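You operate a simulated robot arm through the tools that you are given. There is no shell and no other tool. Be economical: measure what you need, move in short steps, check, and stop when the job is done.

You run a simulated two-armed robot. Do the job below in one go: nothing can be reset, and whatever is moved stays where it is left.

TASK
Put two of the brass fittings from the white bench on the top of the return damper. Then take the foam block on the top of the white counter and put it away on the cream table. The order counts. Set down upright: foam block.

It is judged by the outcome, as a careful person would: the job done as asked, and still so three seconds after it is handed in. It fails if anything else is knocked over, pushed out of place, dropped, spilled or broken.

THE ROBOT
Two 7-joint arms with fingered hands on one trunk, on a base that drives. Base frame: it is fixed to the floor where the robot stands at the start and does not move with it; the origin is under the middle of the robot, x ahead of it, y to its left, z up; the surface under the hand at the start is at about z = 760. Lengths are in mm, angles in degrees, forces in N, time in s.
The left shoulder is at the start at [94, 182, 1071], the right one opposite. With the tool pointing down near the work surface each hand reaches from about 460 to 860 mm from the robot's upright axis, wherever it stands, measured 20 degrees to its own side. Places, roughly: cream table [9000, 2900, 800]; foam block [750, 1000, 500]; top of the return damper (76x20 cm) [3420, -20, 520]. Payload 3.8 kg a hand.
The TCP of each hand is the grasp point between the finger pads, 30 mm short of the fingertips. In the tool frame z runs along the fingers and y along their closing line. Largest opening 104 mm; the body of the gripper starts 35 mm behind the TCP. The gripper is a hand of 4 fingers: y runs from the thumb to the fingers, the wrist lies at [-17, -104, -178] in the tool frame, and closing takes about 1.5 s.
Orientation is that of the tool frame in the base frame, as [roll, pitch, yaw] about the fixed x, y, z axes, in that order (R = Rz(yaw) Ry(pitch) Rx(roll)). With the fingers straight down and the wrist toward the robot, the tool's x, y and z point along [0, 1, 0], [1, 0, 0] and [0, 0, -1] of the base frame.

THE INTERFACE
- The arms move only by the tool play_rows. It takes "left_rows", "right_rows" or both (then of equal length, played together; a hand with none holds still); each is a list of rows, each an object of numbers (a shift or turn left out is 0, a gripper value left out holds the last): "tx", "ty", "tz": the shift along the tool's x, y, z in mm; "wx", "wy", "wz": the turn, a rotation vector about the tool's x, y, z in degrees. In form: [{"tx": .., "ty": .., "tz": .., "wx": .., "wy": .., "wz": ..}, ...]. A call has 1 to 10 rows; each row shifts and turns the commanded pose from where the row before left it, along the tool's axes as they then stand. "left_gripper" and "right_gripper" are, for a hand that has rows, the opening, from 0 (shut) to 1 (fully open), set as the call begins (left out, the last holds). Each row takes 0.2 s and may step no farther than 50 mm and 8.6 degrees from the row before; otherwise, or with a gripper value out of range, the whole call is refused. A pose out of reach is approached as far as the arm can. The call stops where the force on the tool passes 40 N (or 10 N more than at its start, if that is more) or the arm is blocked; 0.2 s more then pass. Each finger travels about 72 mm/s and halts on what it meets, pressing with about 23 N; the grip force reading is that of the motor and also rises with nothing between the fingers. The clock runs only during rows and for 0.2 s after the last one: add rows that do not move to give the fingers time. It gives the time, the measured TCP pose, the force on the tool (base axes), the opening and the grip force at its end, in the units of the frame above (readings bear some noise), with the torque about the TCP (base axes, N m) and any sound that the robot's microphone picked up.
- Cameras (640 x 400 px; columns grow to the right, rows downward): "scene" is now at [181.8, 44, 1242.4]; the picture's right is [0.52, -0.85, 0.00], its down [-0.52, -0.32, -0.79] and it looks along [0.67, 0.41, -0.62] (base axes); focal length 251 px, centre (320, 200). "left" rides on the left gripper at [-66, -90, -126] in its tool frame; the picture's right is [-0.78, -0.30, 0.56], its down [0.57, -0.70, 0.42] and it looks along [0.26, 0.65, 0.71] (tool axes); focal length 275 px, centre (320, 200). "right" rides on the right gripper at [66, -90, -126] in its tool frame; the picture's right is [-0.78, 0.30, -0.56], its down [-0.57, -0.70, 0.42] and it looks along [-0.27, 0.65, 0.71] (tool axes); focal length 275 px, centre (320, 200). There is no depth. A picture from a camera that has moved, and an enlarged one, comes with that camera's place and axes in the base frame and with its lens.
- get_image(camera): a new picture of that camera. No time passes.
- slide_trunk(by): slides the trunk up (or, below 0, down) by that many mm; the arms and the scene camera ride with it, the base frame stays. It gives what a move gives, with no picture.
- base_move(legs): drives the robot by 1 to 6 legs, each [ahead, left, turn to the left] in mm, mm and degrees, along the robot's own axes; the way and the turn of a leg run together, so that a leg with both is an arc; at most 1500 mm and 180 degrees a leg. The arms and the cameras ride along, it lands a little off, and it stops where it bumps. It gives what a move gives.
- move_fingers(index, middle, ring, thumb_bend, thumb_turn, hand): sets how far each is bent, from 0 (flat) to 1 (curled in); at 0.3 the hand is open as for a grip, at 0.7 the pads meet at the TCP. One left out holds its place. A second passes; each finger stops where it meets its share of the squeeze, and holds until it gets a number again. A gripper value or a shape takes the hand back. It gives what a move gives, with no picture; readings hold the bend of each and the force on the fingers (four entries, about 0 where the hand has none), thumb and palm. thumb_turn goes from beside the hand (0) to across from the fingers (1), as for a grip.
- preshape(shape, hand): the hand has 4 fingers and takes this shape, open, in about a second: jaw (thumb against the fingers, like two jaws); tri (thumb and two fingers); tip (a fingertip pinch); poke (one finger out to press); point (the index stretched); flat (the hand flat); cup (the hand cupped); fist (a fist). The gripper value then closes the fingers along that shape, each until it touches; the sizes above hold for jaw. It gives what a move gives, with no picture.
- aim_head(pan, tilt): turns the head with the scene camera to pan (to the left, within 86 degrees either way) and tilt (down, from -29 to 69), counted from straight ahead of the robot. It gives what a move gives.
- enlarge(camera, box): a new picture of the part [left, top, right, bottom] of that camera's present view, enlarged. No time passes.
- job_done(): hands the job in; it is judged then, once.

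Go step by step. Nothing tells you exact positions but the pictures and the camera data: compare them with the known pose of the tool, close in by small moves and look again before you grip or let go. The budget is 165 turns and 130 pictures, counting those below and the enlarged ones. Unless the task says otherwise, let go and move clear before handing in, and close with one line.

The tools are called after ">>>" as name(argument=value, ...) on one line, values as JSON. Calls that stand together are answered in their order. play_rows: Moves the arms, as the interface text tells. Its arguments: {"type":"object","properties":{"left_rows":{"type":"array"},"left_gripper":{"type":"number"},"right_rows":{"type":"array"},"right_gripper":{"type":"number"}},"required":[]} The other tools are called the same way: slide_trunk (by) slides the trunk up or down; preshape (shape, hand) gives the hand a shape; move_fingers (index, middle, ring, thumb_bend, thumb_turn, hand) moves the fingers one by one; base_move (legs) drives the base; aim_head (pan, tilt) turns the head that bears the scene camera; get_image (camera) takes a picture; enlarge (camera, box) takes an enlarged picture of a part of a camera's view; job_done () hands the job in.

At the start:

```text
time: 0.0
left_eef_pos: [378.7, 457.9, 1026.7]
left_tool_rot: [-179.9, 0.1, 89.9]
left_ft_force: [0.1, 0.8, -1.0]
left_torque: [0.02, 0.02, 0.02]
left_opening: 103.7
left_gripper_force: 0.1
left_shape: jaw
left_bend: [0.3, 0.3, 0.3, 0.3, 0.97]
left_finger forces: [0.0, 0.0, 0.0, 0.0, 0.0, 0.1]
right_eef_pos: [561.8, 69.8, 1088.0]
right_tool_rot: [-180.0, 0.0, 90.0]
right_ft_force: [-0.2, 0.2, -0.1]
right_torque: [0.02, -0.02, 0.02]
right_opening: 103.5
right_gripper_force: 0.0
right_shape: jaw
right_bend: [0.3, 0.3, 0.3, 0.3, 0.97]
right_finger forces: [0.1, 0.0, 0.0, 0.0, 0.1, 0.0]
trunk travel left (down, up): [-225.0, 531.0]
robot x, y, heading: [-0.3, 0.8, 0.2]
head pan, tilt: [31.5, 38.0]
```

scene: 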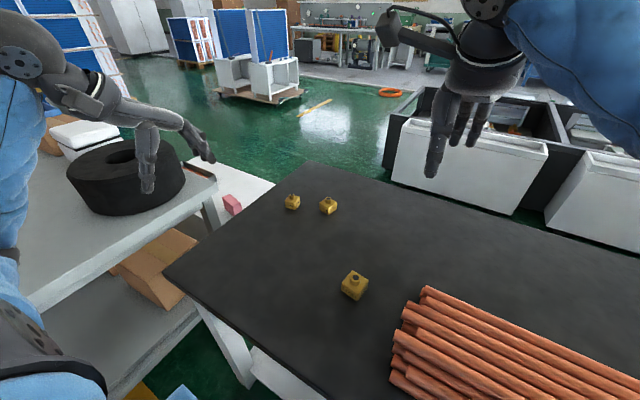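
right: 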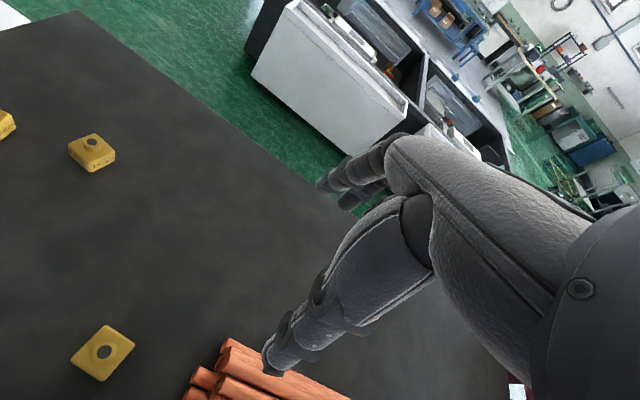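
left: 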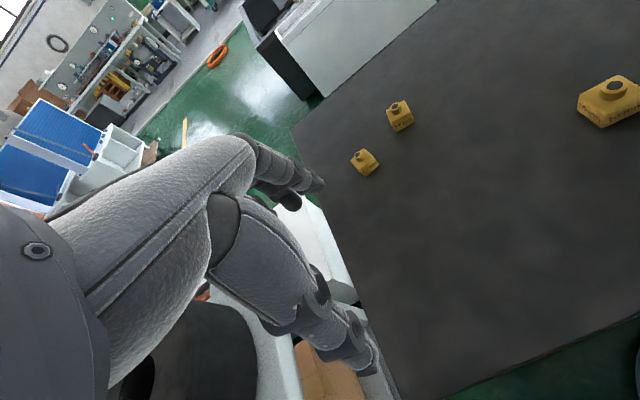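

The black-topped bench ahead carries three brass fittings, at about [635,418], [679,321] and [478,142], and the pink foam block is lower to the left. I'll look around before moving.

>>> aim_head(pan=0, tilt=15)

>>> get_image(camera="scene")

>>> aim_head(pan=60, tilt=35)

>>> get_image(camera="scene")

>>> aim_head(pan=-60, tilt=35)

>>> get_image(camera="scene")

```text
time: 1.0
left_eef_pos: [376.9, 458.1, 1028.1]
left_tool_rot: [-179.9, 0.0, 90.0]
left_ft_force: [-0.3, 0.7, 0.2]
left_torque: [-0.02, 0.01, -0.03]
left_opening: 103.7
left_gripper_force: 0.0
left_shape: jaw
left_bend: [0.3, 0.3, 0.3, 0.3, 0.97]
left_finger forces: [0.1, 0.0, 0.0, 0.1, 0.0, 0.0]
right_eef_pos: [560.6, 69.6, 1086.9]
right_tool_rot: [180.0, 0.0, 90.0]
right_ft_force: [0.5, 0.1, -0.5]
right_torque: [-0.01, 0.03, 0.01]
right_opening: 103.5
right_gripper_force: 0.0
right_shape: jaw
right_bend: [0.3, 0.3, 0.3, 0.3, 0.97]
right_finger forces: [0.0, 0.0, 0.0, 0.0, 0.1, 0.0]
trunk travel left (down, up): [-225.0, 531.0]
robot x, y, heading: [-0.4, -2.6, -0.1]
head pan, tilt: [0.0, 15.0]
```

```text
126 pictures are left
camera scene: at [201.7, -1.0, 1278.9], right [0.0, -1.0, 0.0], down [-0.26, 0.0, -0.97], along [0.97, 0.0, -0.26], focal length 251 px, centre (320, 200)
```

scene: 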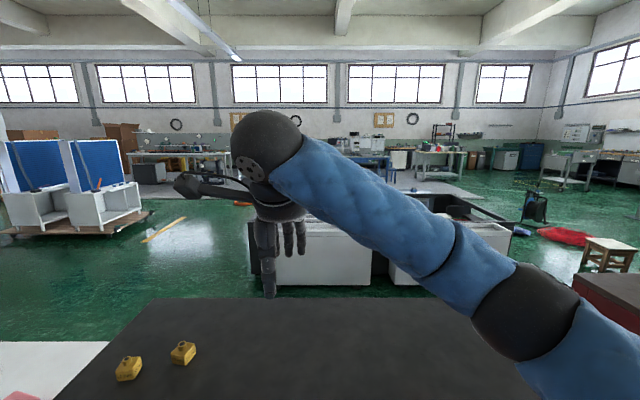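

```text
time: 2.3
left_eef_pos: [377.2, 457.5, 1028.0]
left_tool_rot: [180.0, 0.1, 90.0]
left_ft_force: [0.4, 0.4, 0.2]
left_torque: [0.01, 0.0, 0.01]
left_opening: 103.6
left_gripper_force: 0.0
left_shape: jaw
left_bend: [0.3, 0.3, 0.3, 0.3, 0.97]
left_finger forces: [0.0, 0.1, 0.0, 0.0, 0.0, 0.1]
right_eef_pos: [560.7, 68.5, 1087.6]
right_tool_rot: [-179.9, 0.0, 90.0]
right_ft_force: [0.0, 0.6, 0.1]
right_torque: [0.0, -0.01, 0.02]
right_opening: 103.4
right_gripper_force: 0.1
right_shape: jaw
right_bend: [0.3, 0.3, 0.3, 0.3, 0.97]
right_finger forces: [0.1, 0.0, 0.0, 0.0, 0.0, 0.0]
trunk travel left (down, up): [-225.0, 531.0]
robot x, y, heading: [1.5, -0.5, 0.0]
head pan, tilt: [60.0, 35.0]
```

```text
125 pictures are left
camera scene: at [152.3, 75.2, 1247.0], right [0.87, -0.5, 0.0], down [-0.29, -0.5, -0.82], along [0.41, 0.71, -0.57], focal length 251 px, centre (320, 200)
```

scene: 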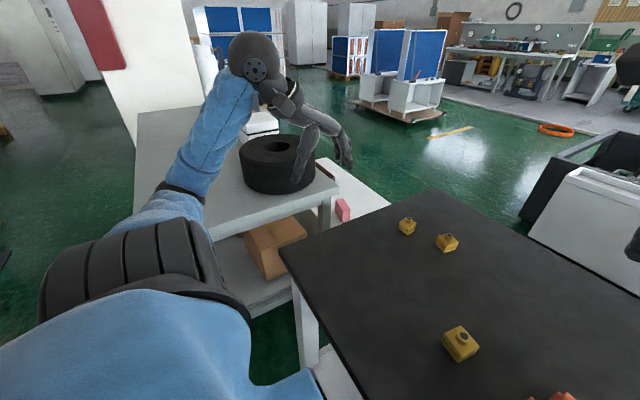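

```text
time: 4.3
left_eef_pos: [376.5, 457.6, 1028.5]
left_tool_rot: [179.9, 0.0, 90.0]
left_ft_force: [-0.4, -0.1, 0.7]
left_torque: [0.02, 0.01, -0.02]
left_opening: 103.5
left_gripper_force: 0.0
left_shape: jaw
left_bend: [0.3, 0.3, 0.3, 0.3, 0.97]
left_finger forces: [0.0, 0.1, 0.1, 0.0, 0.0, 0.1]
right_eef_pos: [560.6, 70.0, 1087.4]
right_tool_rot: [-179.9, 0.0, 90.0]
right_ft_force: [-0.4, -0.1, 0.5]
right_torque: [-0.01, 0.02, 0.0]
right_opening: 103.6
right_gripper_force: 0.1
right_shape: jaw
right_bend: [0.3, 0.3, 0.3, 0.3, 0.97]
right_finger forces: [0.0, 0.1, 0.0, 0.0, 0.0, 0.0]
trunk travel left (down, up): [-225.0, 531.0]
robot x, y, heading: [0.8, 0.7, -0.1]
head pan, tilt: [-60.0, 35.0]
```

```text
124 pictures are left
camera scene: at [152.3, -77.3, 1247.0], right [-0.87, -0.5, 0.0], down [-0.29, 0.5, -0.82], along [0.41, -0.71, -0.57], focal length 251 px, centre (320, 200)
```

scene: 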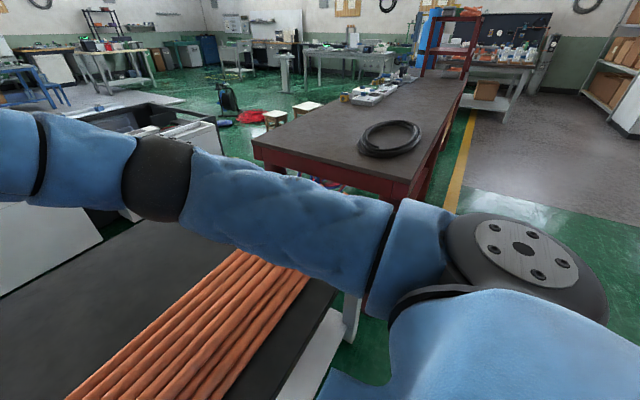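

Both cameras agree on the fittings: A≈(639,420), B≈(681,321), C≈(480,140). I'll check their orientation with close-ups.

>>> aim_head(pan=25, tilt=50)

>>> enlarge(camera="scene", box=[200, 80, 440, 230])

>>> enlarge(camera="right", box=[0, 100, 200, 400])

```text
time: 5.9
left_eef_pos: [375.9, 457.8, 1028.0]
left_tool_rot: [-180.0, 0.0, 90.1]
left_ft_force: [0.2, 0.2, 0.4]
left_torque: [-0.02, 0.01, 0.01]
left_opening: 103.6
left_gripper_force: 0.0
left_shape: jaw
left_bend: [0.3, 0.3, 0.3, 0.3, 0.97]
left_finger forces: [0.0, 0.1, 0.0, 0.0, 0.0, 0.0]
right_eef_pos: [561.3, 68.9, 1087.6]
right_tool_rot: [180.0, 0.0, 89.9]
right_ft_force: [-0.4, 0.2, -0.1]
right_torque: [0.0, -0.01, -0.04]
right_opening: 103.6
right_gripper_force: 0.1
right_shape: jaw
right_bend: [0.3, 0.3, 0.3, 0.3, 0.97]
right_finger forces: [0.1, 0.1, 0.0, 0.1, 0.1, 0.0]
trunk travel left (down, up): [-225.0, 531.0]
robot x, y, heading: [-0.7, -3.8, -0.0]
head pan, tilt: [25.0, 50.0]
```

```text
2.67 times, centred on (320, 155) of scene
camera zoom: at [178.0, 31.4, 1225.3], right [0.42, -0.91, 0.0], down [-0.69, -0.32, -0.64], along [0.58, 0.27, -0.77], focal length 669 px, centre (320, 320)
```

zoom: 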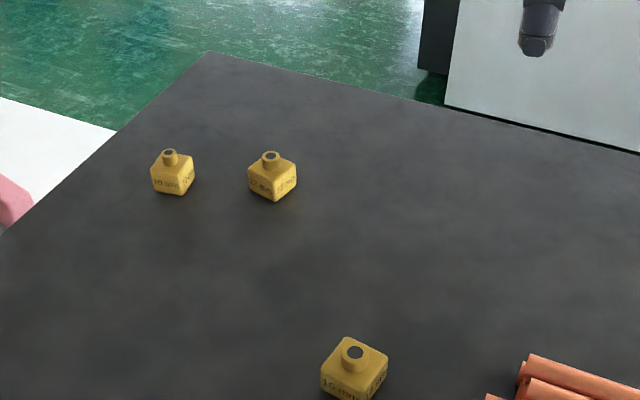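

```text
1.33 times, centred on (100, 250) of right
camera zoom: at [470.4, 134.7, 1213.3], right [0.3, -0.78, 0.56], down [-0.7, -0.57, -0.42], along [0.65, -0.27, -0.71], focal length 367 px, centre (613, 133)
```

zoom: 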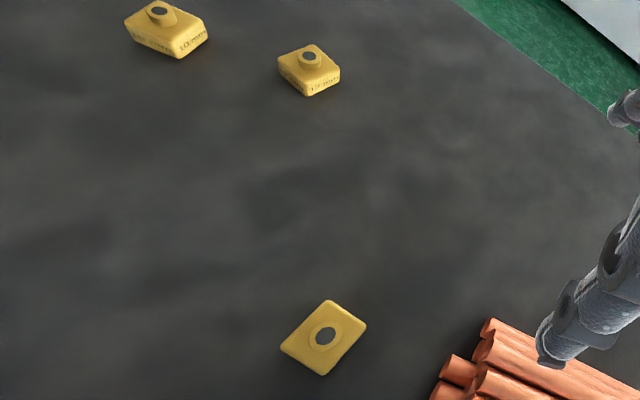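

C is turned about -9° and A about +18°. I'll bring the right hand above C and the left above A.

>>> play_rows(left_rows=[{"tx": -6.3, "ty": 43.8, "tz": 21}, {"tx": -6.3, "ty": 43.8, "tz": 21}, {"tx": -6.3, "ty": 43.8, "tz": 21}, {"tx": -6.3, "ty": 43.8, "tz": 21}, {"tx": -6.3, "ty": 43.8, "tz": 21}, {"tx": -6.3, "ty": 43.8, "tz": 21}, {"wz": -6}, {"wz": -6}, {"wz": -6}, {}], right_rows=[{"tx": 12, "ty": -13.5, "tz": 30}, {"tx": 12, "ty": -13.5, "tz": 30}, {"tx": 12, "ty": -13.5, "tz": 30}, {"tx": 12, "ty": -13.5, "tz": 30}, {"tx": 12, "ty": -13.5, "tz": 30}, {"tx": 12, "ty": -13.5, "tz": 30}, {"wz": 3}, {"wz": 3}, {"wz": 3}, {}])

>>> get_image(camera="scene")

>>> get_image(camera="left")

>>> get_image(camera="right")

```text
time: 8.1
left_eef_pos: [639.8, 419.5, 902.5]
left_tool_rot: [179.9, 0.0, 108.1]
left_ft_force: [0.5, -0.1, 0.2]
left_torque: [-0.02, 0.02, -0.01]
left_opening: 104.0
left_gripper_force: 0.1
left_shape: jaw
left_bend: [0.3, 0.3, 0.3, 0.3, 0.97]
left_finger forces: [0.0, 0.0, 0.0, 0.0, 0.0, 0.0]
right_eef_pos: [481.4, 141.1, 907.9]
right_tool_rot: [180.0, 0.0, 80.9]
right_ft_force: [-0.2, 0.5, -0.7]
right_torque: [0.02, 0.0, 0.01]
right_opening: 103.7
right_gripper_force: 0.0
right_shape: jaw
right_bend: [0.3, 0.3, 0.3, 0.3, 0.97]
right_finger forces: [0.1, 0.1, 0.0, 0.0, 0.0, 0.1]
trunk travel left (down, up): [-225.0, 531.0]
robot x, y, heading: [1.4, 0.3, -0.1]
head pan, tilt: [25.0, 50.0]
```

```text
121 pictures are left
camera scene: at [178.1, 31.5, 1225.2], right [0.42, -0.91, 0.0], down [-0.69, -0.32, -0.64], along [0.58, 0.27, -0.77], focal length 251 px, centre (320, 200)
```

scene: 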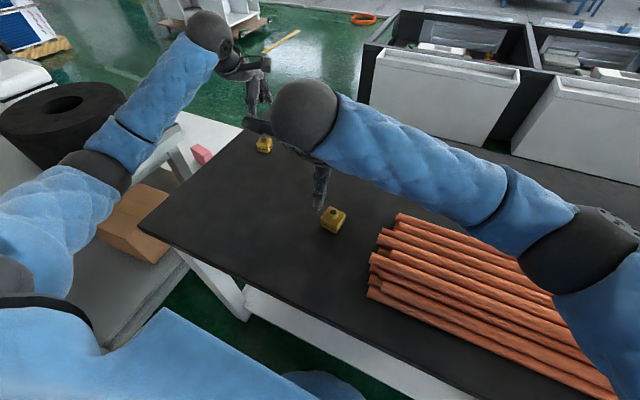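

```text
120 pictures are left
camera left: at [573.6, 329.8, 1027.1], right [-0.04, -0.83, -0.56], down [-0.84, 0.33, -0.42], along [0.53, 0.45, -0.71], focal length 275 px, centre (320, 200)
```

left: 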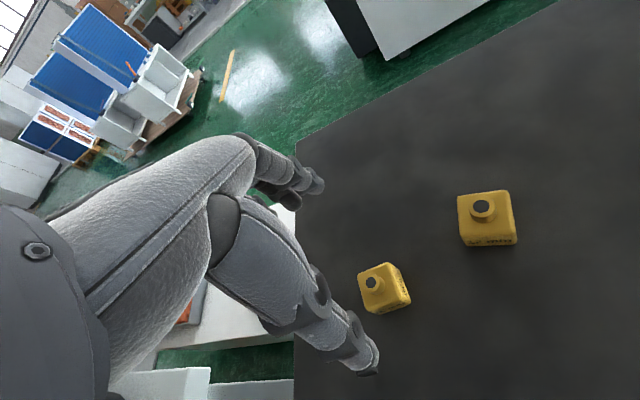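

```text
119 pictures are left
camera right: at [401.4, 220.1, 1033.5], right [0.17, -0.81, 0.56], down [-0.78, -0.46, -0.42], along [0.6, -0.36, -0.71], focal length 275 px, centre (320, 200)
```

right: 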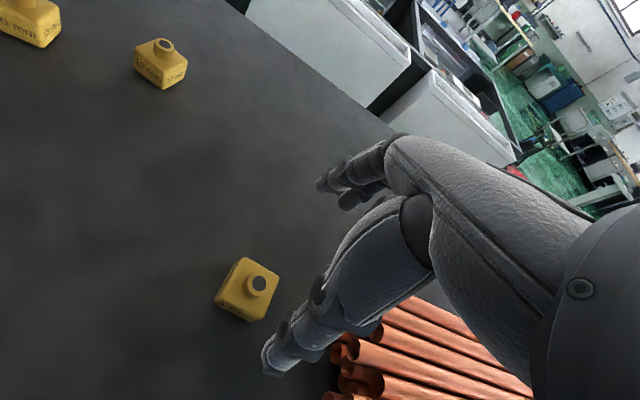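

>>> enlarge(camera="left", box=[330, 170, 530, 330])

>>> enlarge(camera="right", box=[190, 230, 310, 350])

```text
2.50 times, centred on (430, 250) of left
camera zoom: at [573.6, 329.8, 1027.1], right [-0.04, -0.83, -0.56], down [-0.84, 0.33, -0.42], along [0.53, 0.45, -0.71], focal length 688 px, centre (45, 75)
```

zoom: 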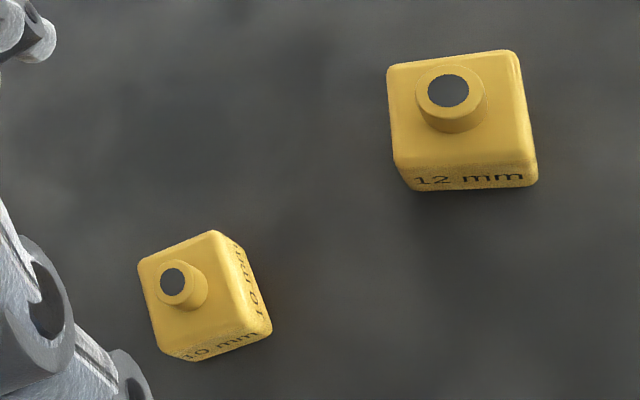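

```text
3.33 times, centred on (250, 290) of right
camera zoom: at [401.4, 220.1, 1033.5], right [0.17, -0.81, 0.56], down [-0.78, -0.46, -0.42], along [0.6, -0.36, -0.71], focal length 918 px, centre (553, -100)
```

zoom: 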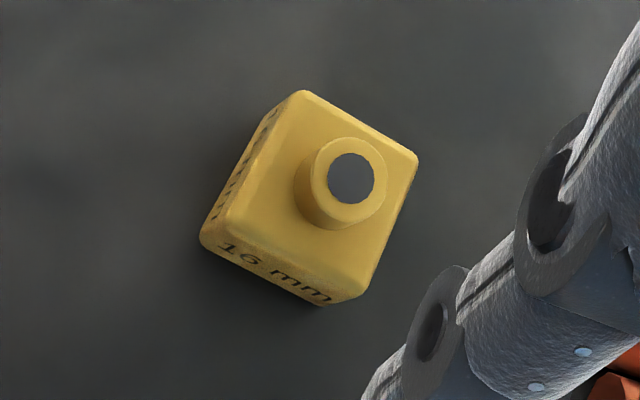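

A is turned about +8° at (637,422) and C about -9° at (478,145). I'll correct the poses and go down to just above grip height.

>>> play_rows(left_rows=[{"wz": 5}, {"wz": 5}, {"tx": 3, "ty": -2.5}, {"tz": 30}, {"tz": 30}, {"tz": 20}, {"tz": 15}, {}], right_rows=[{"tx": 3.4, "ty": -4}, {}, {}, {"tz": 30}, {"tz": 30}, {"tz": 25}, {"tz": 15}, {}])

>>> get_image(camera="left")

>>> get_image(camera="right")

```text
time: 9.9
left_eef_pos: [635.5, 420.6, 805.5]
left_tool_rot: [180.0, 0.0, 98.0]
left_ft_force: [0.1, 0.4, -0.1]
left_torque: [-0.01, -0.01, 0.0]
left_opening: 103.9
left_gripper_force: 0.0
left_shape: jaw
left_bend: [0.3, 0.3, 0.3, 0.3, 0.97]
left_finger forces: [0.0, 0.0, 0.1, 0.0, 0.0, 0.0]
right_eef_pos: [476.1, 144.6, 807.1]
right_tool_rot: [180.0, 0.0, 81.1]
right_ft_force: [-0.9, -0.7, -0.8]
right_torque: [0.01, -0.04, -0.01]
right_opening: 103.6
right_gripper_force: 0.0
right_shape: jaw
right_bend: [0.3, 0.3, 0.3, 0.3, 0.97]
right_finger forces: [0.0, 0.0, 0.1, 0.0, 0.1, 0.0]
trunk travel left (down, up): [-225.0, 531.0]
robot x, y, heading: [2.3, 1.4, 0.1]
head pan, tilt: [25.0, 50.0]
```

```text
116 pictures are left
camera left: at [555.7, 344.4, 931.9], right [-0.19, -0.81, -0.56], down [-0.77, 0.47, -0.42], along [0.61, 0.35, -0.71], focal length 275 px, centre (320, 200)
```

left: 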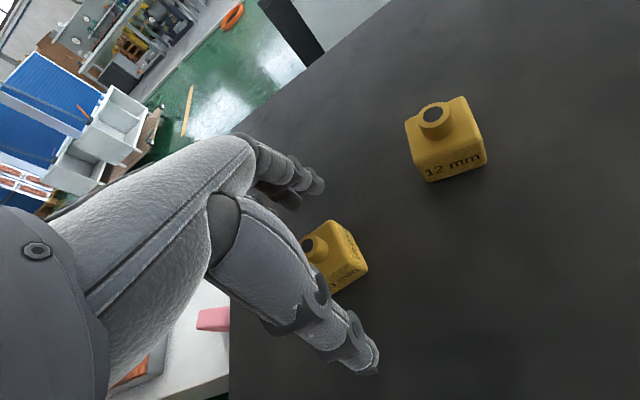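

```text
115 pictures are left
camera right: at [397.6, 223.1, 933.0], right [0.17, -0.81, 0.56], down [-0.78, -0.46, -0.42], along [0.6, -0.36, -0.71], focal length 275 px, centre (320, 200)
```

right: 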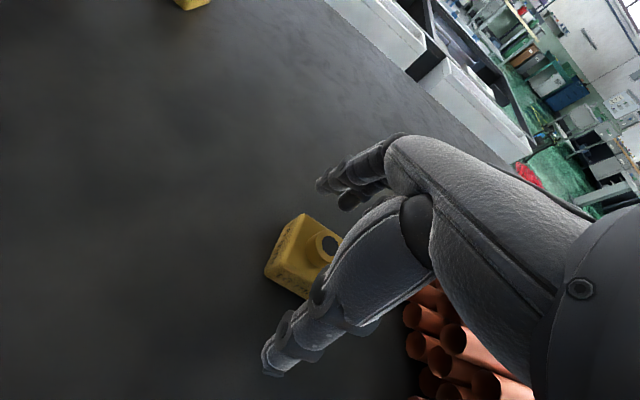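

Both fittings sit between thumb and fingers. I'll go down another 11 mm and close both hands.

>>> play_rows(left_rows=[{"tz": 6}, {"tz": 5}, {}], right_rows=[{"tz": 6}, {"tz": 6}, {}])

>>> play_rows(left_rows=[{}, {}, {}, {}, {}, {}, {}, {}, {}], right_rows=[{}, {}, {}, {}, {}, {}, {}, {}, {}], left_gripper=0, right_gripper=0)

>>> get_image(camera="left")

>>> get_image(camera="right")

```text
time: 10.7
left_eef_pos: [636.5, 421.8, 794.1]
left_tool_rot: [-180.0, 0.0, 98.0]
left_ft_force: [-0.4, -0.4, -0.8]
left_torque: [0.0, 0.0, -0.02]
left_opening: 104.2
left_gripper_force: 0.0
left_shape: jaw
left_bend: [0.3, 0.3, 0.3, 0.3, 0.97]
left_finger forces: [0.0, 0.0, 0.0, 0.1, 0.0, 0.0]
right_eef_pos: [477.0, 143.1, 795.8]
right_tool_rot: [179.9, 0.0, 81.0]
right_ft_force: [0.0, 0.6, 1.1]
right_torque: [-0.02, -0.01, 0.0]
right_opening: 103.8
right_gripper_force: 0.0
right_shape: jaw
right_bend: [0.3, 0.3, 0.3, 0.3, 0.97]
right_finger forces: [0.0, 0.1, 0.0, 0.0, 0.1, 0.0]
trunk travel left (down, up): [-225.0, 531.0]
robot x, y, heading: [-1.6, 0.5, 0.0]
head pan, tilt: [25.0, 50.0]
```

```text
time: 12.7
left_eef_pos: [637.6, 422.4, 795.2]
left_tool_rot: [-180.0, 0.0, 98.1]
left_ft_force: [-0.2, -1.1, 0.1]
left_torque: [-0.03, 0.04, 0.02]
left_opening: 31.1
left_gripper_force: 22.7
left_shape: jaw
left_bend: [0.74, 0.53, 0.58, 0.74, 1.0]
left_finger forces: [12.1, 7.2, 0.1, 0.0, 19.7, 0.0]
right_eef_pos: [475.5, 144.6, 794.3]
right_tool_rot: [-179.9, 0.0, 81.0]
right_ft_force: [-1.3, -0.3, 0.4]
right_torque: [0.03, 0.04, -0.02]
right_opening: 38.3
right_gripper_force: 23.0
right_shape: jaw
right_bend: [0.74, 0.48, 0.51, 0.74, 1.0]
right_finger forces: [11.9, 7.3, 0.1, 0.0, 19.7, 0.2]
trunk travel left (down, up): [-225.0, 531.0]
robot x, y, heading: [0.6, -4.4, -0.2]
head pan, tilt: [25.0, 50.0]
```

```text
114 pictures are left
camera left: at [556.5, 344.7, 921.0], right [-0.19, -0.81, -0.56], down [-0.77, 0.47, -0.42], along [0.6, 0.35, -0.71], focal length 275 px, centre (320, 200)
```

left: 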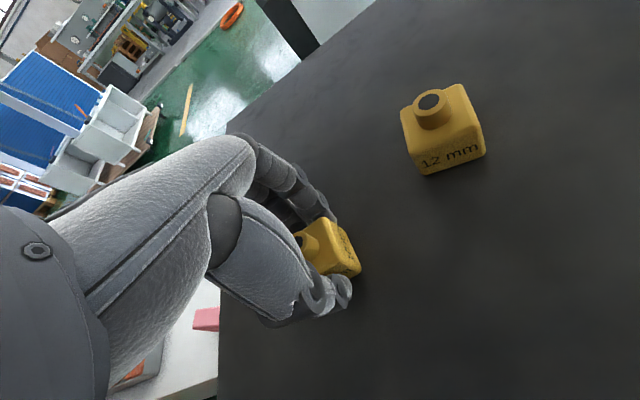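

```text
113 pictures are left
camera right: at [397.7, 222.8, 920.7], right [0.17, -0.81, 0.56], down [-0.78, -0.46, -0.42], along [0.6, -0.36, -0.71], focal length 275 px, centre (320, 200)
```

right: 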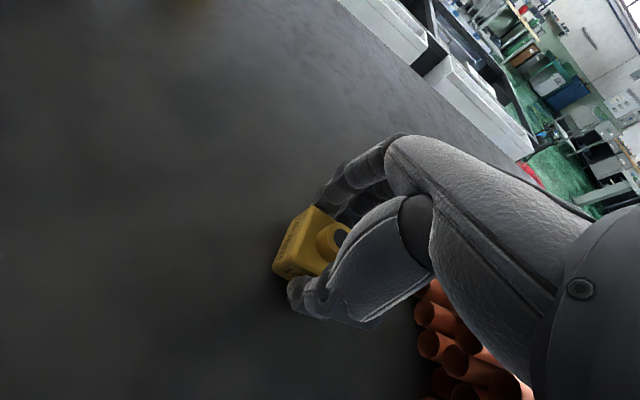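

Both hands hold firmly on index, middle and thumb. I'll lift both.

>>> play_rows(left_rows=[{"tz": -10}, {"tz": -20}, {"tz": -40}, {"tz": -45}, {"tz": -45}, {}], right_rows=[{"tz": -10}, {"tz": -20}, {"tz": -40}, {"tz": -45}, {"tz": -45}, {}])

>>> get_image(camera="left")

>>> get_image(camera="right")

```text
time: 14.1
left_eef_pos: [638.8, 420.1, 955.5]
left_tool_rot: [-179.9, 0.0, 98.0]
left_ft_force: [0.2, 0.0, -2.8]
left_torque: [-0.03, 0.03, -0.01]
left_opening: 30.8
left_gripper_force: 22.7
left_shape: jaw
left_bend: [0.74, 0.53, 0.58, 0.74, 1.0]
left_finger forces: [12.3, 7.3, 0.1, 0.1, 19.6, 0.1]
right_eef_pos: [476.1, 145.0, 956.9]
right_tool_rot: [-179.9, 0.1, 80.9]
right_ft_force: [-0.1, -0.4, -2.7]
right_torque: [-0.02, -0.01, 0.02]
right_opening: 38.3
right_gripper_force: 23.3
right_shape: jaw
right_bend: [0.74, 0.48, 0.51, 0.74, 1.0]
right_finger forces: [12.4, 7.3, 0.0, 0.0, 19.5, 0.0]
trunk travel left (down, up): [-225.0, 531.0]
robot x, y, heading: [-0.6, -3.6, 0.1]
head pan, tilt: [25.0, 50.0]
```

```text
112 pictures are left
camera left: at [558.3, 343.9, 1081.5], right [-0.19, -0.81, -0.56], down [-0.77, 0.47, -0.42], along [0.6, 0.35, -0.72], focal length 275 px, centre (320, 200)
```

left: 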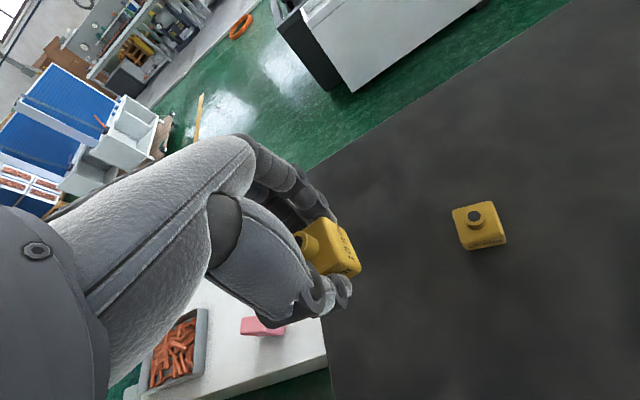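

```text
111 pictures are left
camera right: at [397.4, 223.8, 1082.4], right [0.17, -0.81, 0.56], down [-0.78, -0.46, -0.42], along [0.6, -0.36, -0.71], focal length 275 px, centre (320, 200)
```

right: 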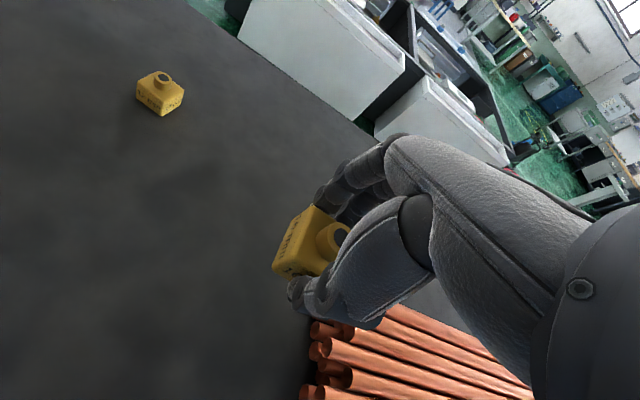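

Both are lifted. Now I need to map the room for driving, so I'll look to the sides and forward.

>>> aim_head(pan=86, tilt=30)

>>> get_image(camera="scene")

>>> aim_head(pan=-86, tilt=30)

>>> get_image(camera="scene")

>>> aim_head(pan=0, tilt=25)

>>> get_image(camera="scene")

```text
time: 15.4
left_eef_pos: [638.2, 420.7, 955.9]
left_tool_rot: [-179.9, 0.1, 98.1]
left_ft_force: [-1.0, -0.1, -3.1]
left_torque: [-0.02, -0.01, -0.01]
left_opening: 31.1
left_gripper_force: 23.0
left_shape: jaw
left_bend: [0.74, 0.53, 0.58, 0.74, 1.0]
left_finger forces: [12.3, 7.3, 0.1, 0.0, 19.6, 0.0]
right_eef_pos: [476.6, 144.4, 955.8]
right_tool_rot: [-179.9, 0.0, 80.9]
right_ft_force: [1.0, 0.1, -3.2]
right_torque: [-0.01, -0.01, -0.02]
right_opening: 38.5
right_gripper_force: 23.0
right_shape: jaw
right_bend: [0.74, 0.48, 0.51, 0.74, 1.0]
right_finger forces: [12.4, 7.3, 0.1, 0.0, 19.8, 0.0]
trunk travel left (down, up): [-225.0, 531.0]
robot x, y, heading: [-1.6, 2.2, -0.0]
head pan, tilt: [85.9, 30.0]
```

```text
110 pictures are left
camera scene: at [115.2, 89.4, 1254.7], right [1.0, -0.07, 0.0], down [-0.04, -0.5, -0.87], along [0.06, 0.86, -0.5], focal length 251 px, centre (320, 200)
```

scene: 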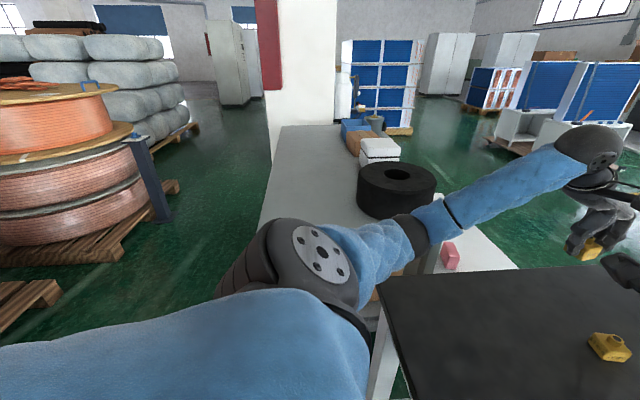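

```text
time: 18.0
left_eef_pos: [638.4, 421.6, 956.1]
left_tool_rot: [-180.0, 0.1, 98.0]
left_ft_force: [-0.1, -0.7, -2.7]
left_torque: [0.03, -0.03, 0.01]
left_opening: 30.8
left_gripper_force: 23.4
left_shape: jaw
left_bend: [0.74, 0.53, 0.58, 0.74, 1.0]
left_finger forces: [12.3, 7.3, 0.0, 0.0, 19.6, 0.0]
right_eef_pos: [475.5, 144.8, 957.5]
right_tool_rot: [-179.8, 0.1, 80.9]
right_ft_force: [-0.4, 0.0, -4.2]
right_torque: [-0.02, 0.01, -0.02]
right_opening: 38.1
right_gripper_force: 23.3
right_shape: jaw
right_bend: [0.74, 0.48, 0.51, 0.74, 1.0]
right_finger forces: [12.3, 7.4, 0.0, 0.0, 19.6, 0.0]
trunk travel left (down, up): [-225.0, 531.0]
robot x, y, heading: [-2.9, -0.2, 0.2]
head pan, tilt: [-85.9, 30.0]
```

```text
109 pictures are left
camera scene: at [115.2, -91.1, 1254.8], right [-1.0, -0.07, 0.0], down [-0.04, 0.5, -0.87], along [0.06, -0.86, -0.5], focal length 251 px, centre (320, 200)
```

scene: 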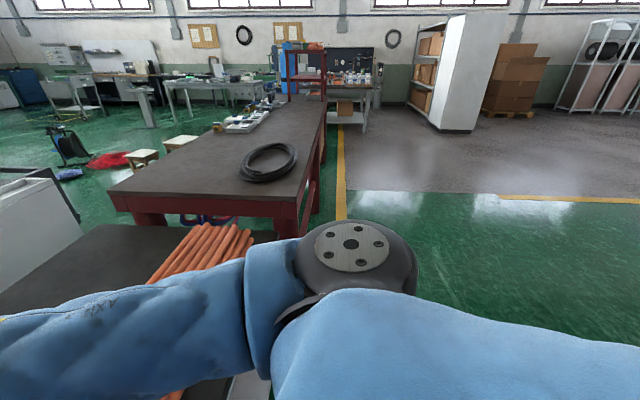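

```text
time: 19.6
left_eef_pos: [638.0, 421.9, 956.0]
left_tool_rot: [-180.0, 0.0, 98.1]
left_ft_force: [0.0, -0.5, -2.5]
left_torque: [-0.01, 0.0, 0.01]
left_opening: 30.9
left_gripper_force: 22.9
left_shape: jaw
left_bend: [0.74, 0.53, 0.58, 0.74, 1.0]
left_finger forces: [12.3, 7.4, 0.0, 0.0, 19.7, 0.0]
right_eef_pos: [475.9, 145.2, 957.2]
right_tool_rot: [-179.9, -0.1, 81.0]
right_ft_force: [0.0, -0.4, -2.4]
right_torque: [-0.02, 0.01, 0.01]
right_opening: 38.4
right_gripper_force: 23.2
right_shape: jaw
right_bend: [0.74, 0.48, 0.51, 0.74, 1.0]
right_finger forces: [12.4, 7.2, 0.1, 0.1, 19.7, 0.0]
trunk travel left (down, up): [-225.0, 531.0]
robot x, y, heading: [-1.1, -1.4, 0.2]
head pan, tilt: [0.0, 25.0]
```

```text
108 pictures are left
camera scene: at [200.9, -0.9, 1262.6], right [0.0, -1.0, 0.0], down [-0.42, 0.0, -0.91], along [0.91, 0.0, -0.42], focal length 251 px, centre (320, 200)
```

scene: 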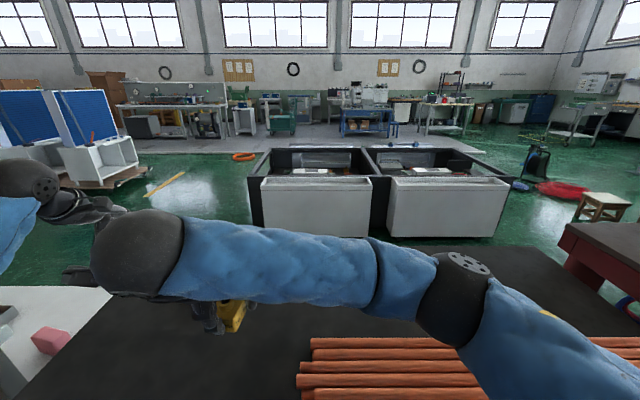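

I'll enlarge the area around the damper's stated place, pixel (321,148).

>>> enlarge(camera="scene", box=[230, 90, 530, 250])

```text
2.13 times, centred on (380, 170) of scene
camera zoom: at [200.9, -0.9, 1262.6], right [0.0, -1.0, 0.0], down [-0.42, 0.0, -0.91], along [0.91, 0.0, -0.42], focal length 535 px, centre (192, 264)
```

zoom: 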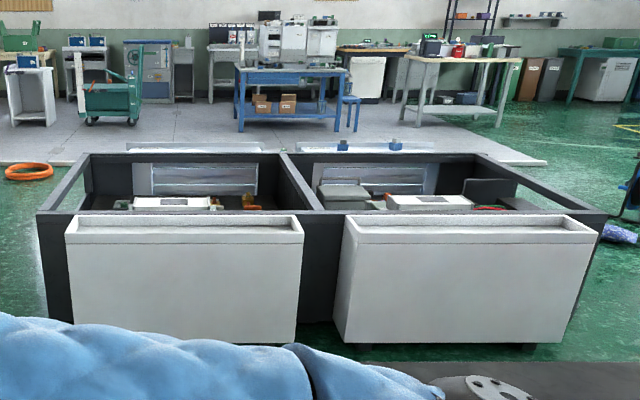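

The return damper is the louvered box on the far side of the black unit, with its top at the back edge. I must drive around, so I'll tuck the arms in, then back off and go left past the grey counter.

>>> play_rows(left_rows=[{"tx": -24, "ty": -24.7, "tz": -6}, {"tx": -24, "ty": -24.7, "tz": -6}, {"tx": -24, "ty": -24.7, "tz": -6}, {"tx": -24, "ty": -24.7, "tz": -6}, {"tx": -24, "ty": -24.7, "tz": -6}, {"tx": -24, "ty": -24.7, "tz": -6}, {"tx": -24, "ty": -24.7, "tz": -6}, {}], right_rows=[{"tx": -41.3, "ty": 8.6, "tz": -6}, {"tx": -41.3, "ty": 8.6, "tz": -6}, {"tx": -41.3, "ty": 8.6, "tz": -6}, {"tx": -41.3, "ty": 8.6, "tz": -6}, {"tx": -41.3, "ty": 8.6, "tz": -6}, {"tx": -41.3, "ty": 8.6, "tz": -6}, {"tx": -41.3, "ty": 8.6, "tz": -6}, {}])

>>> base_move(legs=[[-550, 0, 0]])

>>> aim_head(pan=80, tilt=30)

>>> get_image(camera="scene")

```text
time: 21.4
left_eef_pos: [489.7, 233.1, 995.2]
left_tool_rot: [-179.8, 0.0, 98.0]
left_ft_force: [0.4, 0.8, -2.7]
left_torque: [-0.04, 0.0, 0.02]
left_opening: 30.8
left_gripper_force: 22.7
left_shape: jaw
left_bend: [0.74, 0.53, 0.58, 0.74, 1.0]
left_finger forces: [12.2, 7.4, 0.1, 0.0, 19.5, 0.0]
right_eef_pos: [490.5, -149.2, 997.4]
right_tool_rot: [-179.8, 0.1, 80.9]
right_ft_force: [0.0, -0.1, -3.4]
right_torque: [0.0, -0.02, -0.02]
right_opening: 38.1
right_gripper_force: 22.7
right_shape: jaw
right_bend: [0.74, 0.48, 0.51, 0.74, 1.0]
right_finger forces: [12.2, 7.4, 0.0, 0.1, 19.5, 0.0]
trunk travel left (down, up): [-225.0, 531.0]
robot x, y, heading: [-1.8, 1.5, -0.1]
head pan, tilt: [0.0, 25.0]
```

```text
time: 24.6
left_eef_pos: [-64.9, 230.5, 996.2]
left_tool_rot: [180.0, -0.1, 97.7]
left_ft_force: [-0.2, -0.1, -2.2]
left_torque: [0.01, 0.01, -0.01]
left_opening: 30.5
left_gripper_force: 22.6
left_shape: jaw
left_bend: [0.74, 0.53, 0.58, 0.74, 1.0]
left_finger forces: [12.2, 7.4, 0.0, 0.0, 19.6, 0.0]
right_eef_pos: [-67.0, -150.3, 997.0]
right_tool_rot: [-179.9, 0.0, 80.7]
right_ft_force: [0.1, 0.3, -2.9]
right_torque: [0.0, -0.02, 0.01]
right_opening: 38.1
right_gripper_force: 22.7
right_shape: jaw
right_bend: [0.74, 0.48, 0.51, 0.74, 1.0]
right_finger forces: [12.1, 7.4, 0.1, 0.1, 19.5, 0.1]
trunk travel left (down, up): [-225.0, 531.0]
robot x, y, heading: [-559.6, 1.1, -0.7]
head pan, tilt: [0.0, 25.0]
```

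```text
time: 26.1
left_eef_pos: [-66.1, 231.2, 996.8]
left_tool_rot: [180.0, 0.0, 97.7]
left_ft_force: [-0.4, -0.7, -2.6]
left_torque: [0.02, -0.03, -0.01]
left_opening: 30.6
left_gripper_force: 23.2
left_shape: jaw
left_bend: [0.74, 0.53, 0.58, 0.74, 1.0]
left_finger forces: [12.1, 7.5, 0.0, 0.0, 19.6, 0.0]
right_eef_pos: [-68.0, -151.5, 997.2]
right_tool_rot: [-179.9, 0.0, 80.6]
right_ft_force: [-0.4, 0.5, -3.1]
right_torque: [0.01, 0.0, -0.03]
right_opening: 38.0
right_gripper_force: 23.2
right_shape: jaw
right_bend: [0.74, 0.48, 0.51, 0.74, 1.0]
right_finger forces: [12.3, 7.5, 0.0, 0.1, 19.5, 0.1]
trunk travel left (down, up): [-225.0, 531.0]
robot x, y, heading: [-558.6, 1.3, -0.2]
head pan, tilt: [80.0, 30.0]
```

```text
106 pictures are left
camera scene: at [-431.5, 89.0, 1254.7], right [0.98, -0.18, 0.0], down [-0.09, -0.49, -0.87], along [0.16, 0.85, -0.5], focal length 251 px, centre (320, 200)
```

scene: 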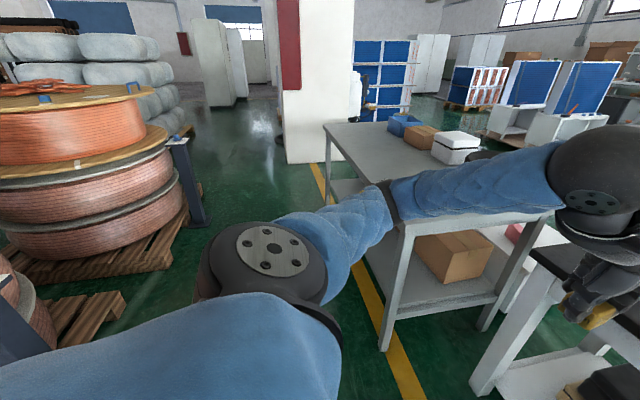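

There's a corridor at x≈-550 between the spools and the grey counter, and a gap of about 1 m between counter end (y≈2250) and pillar (y≈3280). I'll turn left and drive up the corridor.

>>> base_move(legs=[[0, 0, 90], [1300, 0, 0]])

>>> aim_head(pan=-25, tilt=35)

>>> get_image(camera="scene")

```text
time: 36.6
left_eef_pos: [-810.6, 1808.2, 996.0]
left_tool_rot: [-179.9, 0.0, -171.1]
left_ft_force: [0.2, 0.5, -2.2]
left_torque: [-0.03, -0.01, 0.0]
left_opening: 30.7
left_gripper_force: 23.3
left_shape: jaw
left_bend: [0.74, 0.53, 0.58, 0.74, 1.0]
left_finger forces: [12.0, 7.2, 0.0, 0.1, 19.2, 0.0]
right_eef_pos: [-429.2, 1814.9, 998.1]
right_tool_rot: [-179.9, 0.0, 171.9]
right_ft_force: [-0.2, -0.3, -3.4]
right_torque: [0.01, 0.0, 0.0]
right_opening: 38.0
right_gripper_force: 22.8
right_shape: jaw
right_bend: [0.74, 0.48, 0.51, 0.74, 1.0]
right_finger forces: [11.9, 7.2, 0.0, 0.1, 19.1, 0.0]
trunk travel left (down, up): [-225.0, 531.0]
robot x, y, heading: [-570.9, 1320.5, 91.1]
head pan, tilt: [80.0, 30.0]
```

```text
time: 38.4
left_eef_pos: [-810.0, 1806.6, 996.7]
left_tool_rot: [-179.9, 0.1, -171.1]
left_ft_force: [-0.2, -0.1, -2.5]
left_torque: [-0.01, 0.02, 0.02]
left_opening: 30.6
left_gripper_force: 22.5
left_shape: jaw
left_bend: [0.74, 0.53, 0.58, 0.74, 1.0]
left_finger forces: [11.9, 7.2, 0.0, 0.1, 19.1, 0.0]
right_eef_pos: [-428.0, 1814.4, 997.8]
right_tool_rot: [-179.9, 0.0, 171.9]
right_ft_force: [1.0, 0.2, -3.7]
right_torque: [0.0, 0.0, -0.01]
right_opening: 38.1
right_gripper_force: 23.1
right_shape: jaw
right_bend: [0.74, 0.48, 0.51, 0.74, 1.0]
right_finger forces: [12.0, 7.3, 0.1, 0.0, 19.2, 0.0]
trunk travel left (down, up): [-225.0, 531.0]
robot x, y, heading: [-570.4, 1320.6, 91.0]
head pan, tilt: [-25.0, 35.0]
```

```text
105 pictures are left
camera scene: at [-532.9, 1506.4, 1246.9], right [0.91, -0.41, 0.0], down [-0.23, -0.52, -0.82], along [0.33, 0.75, -0.57], focal length 251 px, centre (320, 200)
```

scene: 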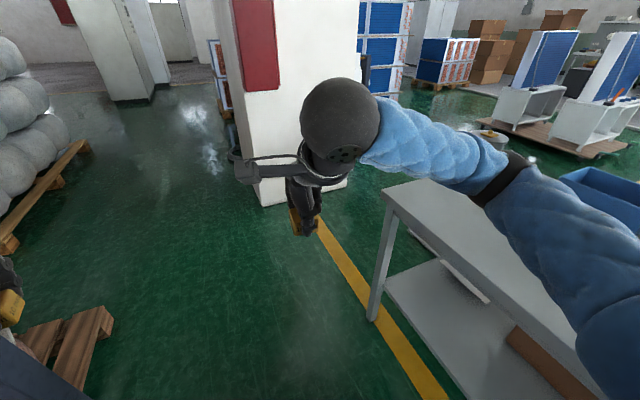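

The counter end is at y≈2055 and the pillar face at y≈3283, so I'll pass at y≈2670. I'll go ahead 900, turn back to heading 0, slide left and look.

>>> base_move(legs=[[900, 0, 0], [0, 0, -90], [0, 440, 0]])

>>> aim_head(pan=0, tilt=30)

>>> get_image(camera="scene")

>>> aim_head(pan=-45, tilt=30)

>>> get_image(camera="scene")

```text
time: 48.7
left_eef_pos: [-107.5, 2794.5, 996.1]
left_tool_rot: [-179.4, 0.0, 97.6]
left_ft_force: [0.4, -0.3, -2.7]
left_torque: [-0.02, 0.01, 0.0]
left_opening: 30.3
left_gripper_force: 22.8
left_shape: jaw
left_bend: [0.74, 0.53, 0.58, 0.74, 1.0]
left_finger forces: [12.2, 7.2, 0.0, 0.0, 19.2, 0.0]
right_eef_pos: [-103.5, 2422.2, 997.2]
right_tool_rot: [180.0, -0.4, 81.8]
right_ft_force: [0.6, 0.3, -4.2]
right_torque: [-0.01, 0.04, -0.02]
right_opening: 37.2
right_gripper_force: 22.8
right_shape: jaw
right_bend: [0.74, 0.48, 0.51, 0.74, 1.0]
right_finger forces: [12.2, 7.4, 0.1, 0.0, 19.7, 0.0]
trunk travel left (down, up): [-225.0, 531.0]
robot x, y, heading: [-595.9, 2569.5, 0.6]
head pan, tilt: [-25.0, 35.0]
stopped in leg 3: the robot was blocked; the commanded pose is now the measured one
```

```text
time: 49.6
left_eef_pos: [-107.1, 2794.1, 995.1]
left_tool_rot: [-179.4, -0.2, 97.7]
left_ft_force: [0.2, 0.5, -1.7]
left_torque: [-0.02, 0.0, 0.0]
left_opening: 30.3
left_gripper_force: 22.7
left_shape: jaw
left_bend: [0.74, 0.53, 0.58, 0.74, 1.0]
left_finger forces: [12.2, 7.1, 0.0, 0.0, 19.3, 0.0]
right_eef_pos: [-102.5, 2423.1, 999.0]
right_tool_rot: [180.0, -0.5, 81.9]
right_ft_force: [0.1, 0.0, -3.2]
right_torque: [-0.01, 0.02, 0.02]
right_opening: 37.7
right_gripper_force: 23.2
right_shape: jaw
right_bend: [0.74, 0.48, 0.51, 0.74, 1.0]
right_finger forces: [12.3, 7.4, 0.0, 0.0, 19.6, 0.1]
trunk travel left (down, up): [-225.0, 531.0]
robot x, y, heading: [-591.8, 2571.5, 0.5]
head pan, tilt: [0.0, 30.0]
```

```text
104 pictures are left
camera scene: at [-395.8, 2563.2, 1255.3], right [0.01, -1.0, -0.01], down [-0.5, 0.0, -0.87], along [0.87, 0.01, -0.5], focal length 251 px, centre (320, 200)
```

scene: 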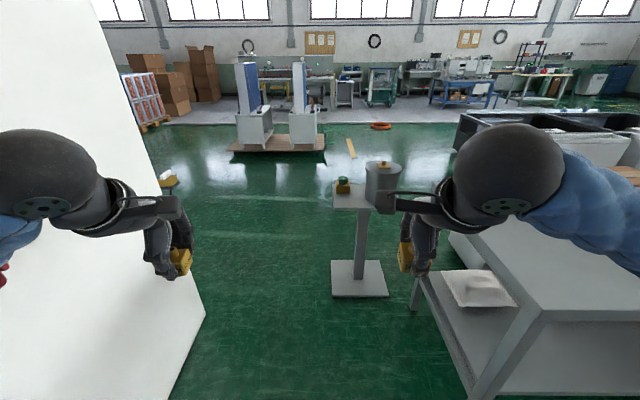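

```text
time: 50.7
left_eef_pos: [-107.2, 2794.7, 994.5]
left_tool_rot: [-179.2, -0.2, 97.7]
left_ft_force: [0.2, 0.7, -2.9]
left_torque: [-0.01, 0.03, 0.01]
left_opening: 30.4
left_gripper_force: 23.2
left_shape: jaw
left_bend: [0.74, 0.53, 0.58, 0.74, 1.0]
left_finger forces: [12.2, 7.1, 0.0, 0.0, 19.2, 0.0]
right_eef_pos: [-102.0, 2422.3, 996.9]
right_tool_rot: [180.0, -0.5, 82.0]
right_ft_force: [0.1, -0.1, -2.9]
right_torque: [-0.02, 0.03, 0.0]
right_opening: 37.9
right_gripper_force: 22.9
right_shape: jaw
right_bend: [0.74, 0.48, 0.51, 0.74, 1.0]
right_finger forces: [12.4, 7.5, 0.0, 0.0, 19.7, 0.1]
trunk travel left (down, up): [-225.0, 531.0]
robot x, y, heading: [-594.2, 2572.4, 0.6]
head pan, tilt: [-45.0, 30.0]
```

```text
103 pictures are left
camera scene: at [-421.2, 2499.0, 1254.6], right [-0.7, -0.72, -0.01], down [-0.36, 0.36, -0.86], along [0.62, -0.6, -0.5], focal length 251 px, centre (320, 200)
```

scene: 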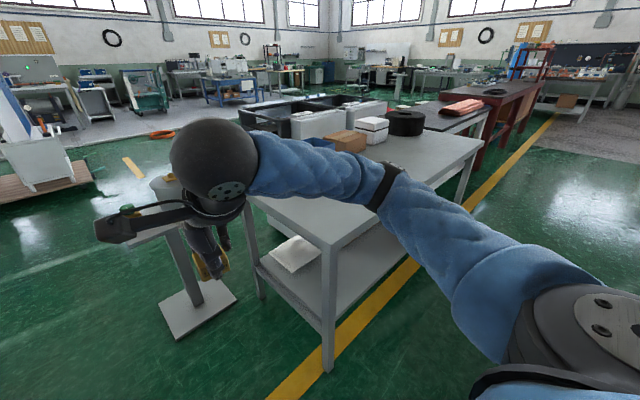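

The slide stopped early, so something on my left touched the robot. I'll look left.

>>> aim_head(pan=75, tilt=35)

>>> get_image(camera="scene")

```text
time: 52.7
left_eef_pos: [-106.7, 2795.3, 994.2]
left_tool_rot: [-179.3, -0.2, 97.7]
left_ft_force: [0.1, -0.2, -2.9]
left_torque: [0.04, 0.01, 0.01]
left_opening: 30.4
left_gripper_force: 23.5
left_shape: jaw
left_bend: [0.74, 0.53, 0.58, 0.74, 1.0]
left_finger forces: [12.2, 7.1, 0.0, 0.1, 19.1, 0.1]
right_eef_pos: [-101.6, 2423.2, 996.5]
right_tool_rot: [-180.0, -0.5, 81.9]
right_ft_force: [-0.4, 0.1, -3.2]
right_torque: [0.02, 0.04, -0.02]
right_opening: 37.6
right_gripper_force: 22.9
right_shape: jaw
right_bend: [0.74, 0.48, 0.51, 0.74, 1.0]
right_finger forces: [12.2, 7.4, 0.0, 0.1, 19.8, 0.0]
trunk travel left (down, up): [-225.0, 531.0]
robot x, y, heading: [-593.1, 2573.2, 0.9]
head pan, tilt: [75.0, 35.0]
```

```text
102 pictures are left
camera scene: at [-463.8, 2647.6, 1247.9], right [0.97, -0.25, 0.0], down [-0.14, -0.55, -0.82], along [0.2, 0.8, -0.57], focal length 251 px, centre (320, 200)
```

scene: 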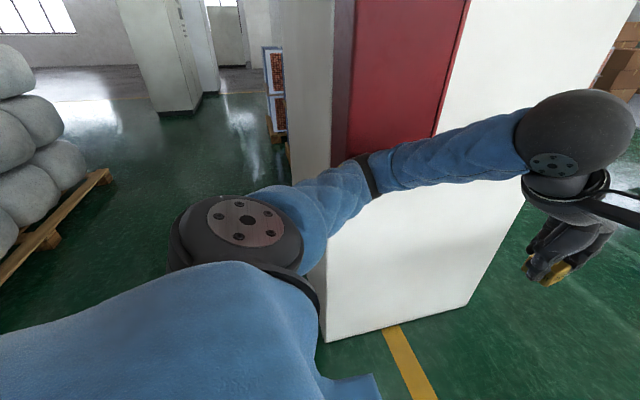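

The left elbow pressed against the red panel on the pillar, and a pedestal stands ahead, so the gap is tight for my elbow width. I'll ease right, then look down to gauge the base size.

>>> base_move(legs=[[0, -150, 0]])

>>> aim_head(pan=50, tilt=69)

>>> get_image(camera="scene")

>>> aim_head(pan=0, tilt=69)

>>> get_image(camera="scene")

```text
time: 54.1
left_eef_pos: [-102.4, 2649.7, 991.3]
left_tool_rot: [-179.1, 0.2, 97.6]
left_ft_force: [0.6, 0.1, -2.8]
left_torque: [0.02, 0.01, -0.01]
left_opening: 30.0
left_gripper_force: 23.2
left_shape: jaw
left_bend: [0.74, 0.53, 0.58, 0.74, 1.0]
left_finger forces: [12.3, 7.1, 0.0, 0.0, 19.1, 0.0]
right_eef_pos: [-98.5, 2277.6, 997.3]
right_tool_rot: [-180.0, -0.1, 81.8]
right_ft_force: [-0.2, -0.1, -3.3]
right_torque: [0.0, -0.03, 0.01]
right_opening: 37.7
right_gripper_force: 23.1
right_shape: jaw
right_bend: [0.74, 0.48, 0.51, 0.74, 1.0]
right_finger forces: [12.3, 7.4, 0.0, 0.0, 19.6, 0.1]
trunk travel left (down, up): [-225.0, 531.0]
robot x, y, heading: [-590.0, 2421.3, 0.7]
head pan, tilt: [75.0, 35.0]
```

```text
time: 55.1
left_eef_pos: [-102.4, 2652.5, 990.7]
left_tool_rot: [-179.1, 0.3, 97.6]
left_ft_force: [-0.1, 0.0, -2.3]
left_torque: [-0.01, 0.0, -0.01]
left_opening: 30.7
left_gripper_force: 22.7
left_shape: jaw
left_bend: [0.74, 0.53, 0.58, 0.74, 1.0]
left_finger forces: [12.2, 7.2, 0.1, 0.0, 19.3, 0.0]
right_eef_pos: [-98.5, 2278.3, 997.8]
right_tool_rot: [-179.9, 0.0, 81.7]
right_ft_force: [0.4, -0.5, -2.8]
right_torque: [0.02, 0.05, 0.01]
right_opening: 37.8
right_gripper_force: 23.0
right_shape: jaw
right_bend: [0.74, 0.48, 0.51, 0.74, 1.0]
right_finger forces: [12.3, 7.3, 0.0, 0.0, 19.7, 0.1]
trunk travel left (down, up): [-225.0, 531.0]
robot x, y, heading: [-591.3, 2420.9, 0.4]
head pan, tilt: [50.0, 68.8]
```

```text
101 pictures are left
camera scene: at [-445.8, 2464.9, 1203.3], right [0.77, -0.64, 0.0], down [-0.59, -0.72, -0.36], along [0.23, 0.28, -0.93], focal length 251 px, centre (320, 200)
```

scene: 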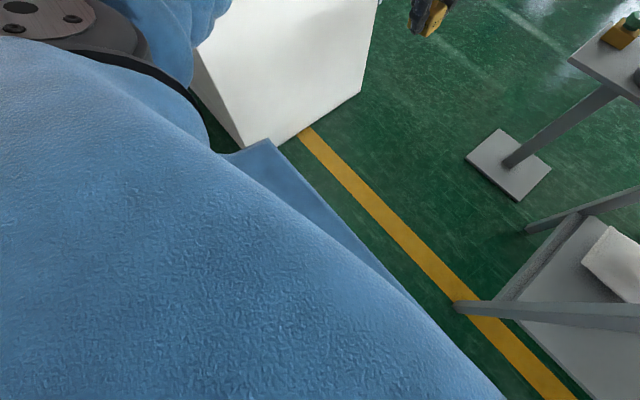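

```text
time: 56.3
left_eef_pos: [-102.9, 2652.0, 991.1]
left_tool_rot: [-179.1, 0.3, 97.5]
left_ft_force: [0.9, 0.7, -3.1]
left_torque: [-0.02, -0.01, 0.0]
left_opening: 30.2
left_gripper_force: 23.2
left_shape: jaw
left_bend: [0.74, 0.53, 0.58, 0.74, 1.0]
left_finger forces: [12.2, 7.1, 0.0, 0.1, 19.2, 0.0]
right_eef_pos: [-98.3, 2278.7, 997.3]
right_tool_rot: [-180.0, 0.0, 81.6]
right_ft_force: [-0.5, 0.2, -3.0]
right_torque: [0.01, 0.0, -0.01]
right_opening: 37.7
right_gripper_force: 23.2
right_shape: jaw
right_bend: [0.74, 0.48, 0.51, 0.74, 1.0]
right_finger forces: [12.3, 7.4, 0.0, 0.0, 19.7, 0.0]
trunk travel left (down, up): [-225.0, 531.0]
robot x, y, heading: [-593.0, 2419.9, 0.5]
head pan, tilt: [0.0, 68.8]
```

```text
100 pictures are left
camera scene: at [-425.4, 2422.2, 1203.2], right [0.01, -1.0, 0.0], down [-0.93, -0.01, -0.36], along [0.36, 0.0, -0.93], focal length 251 px, centre (320, 200)
```

scene: 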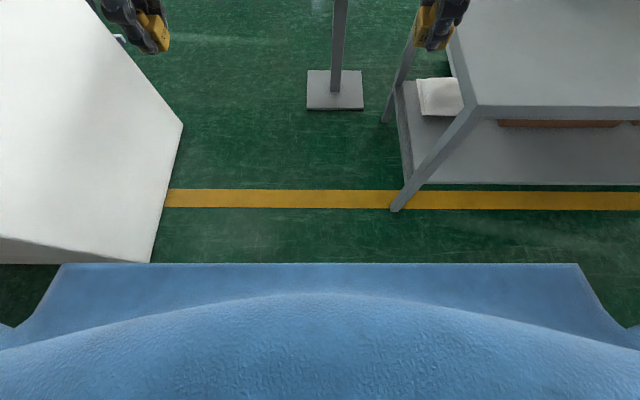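

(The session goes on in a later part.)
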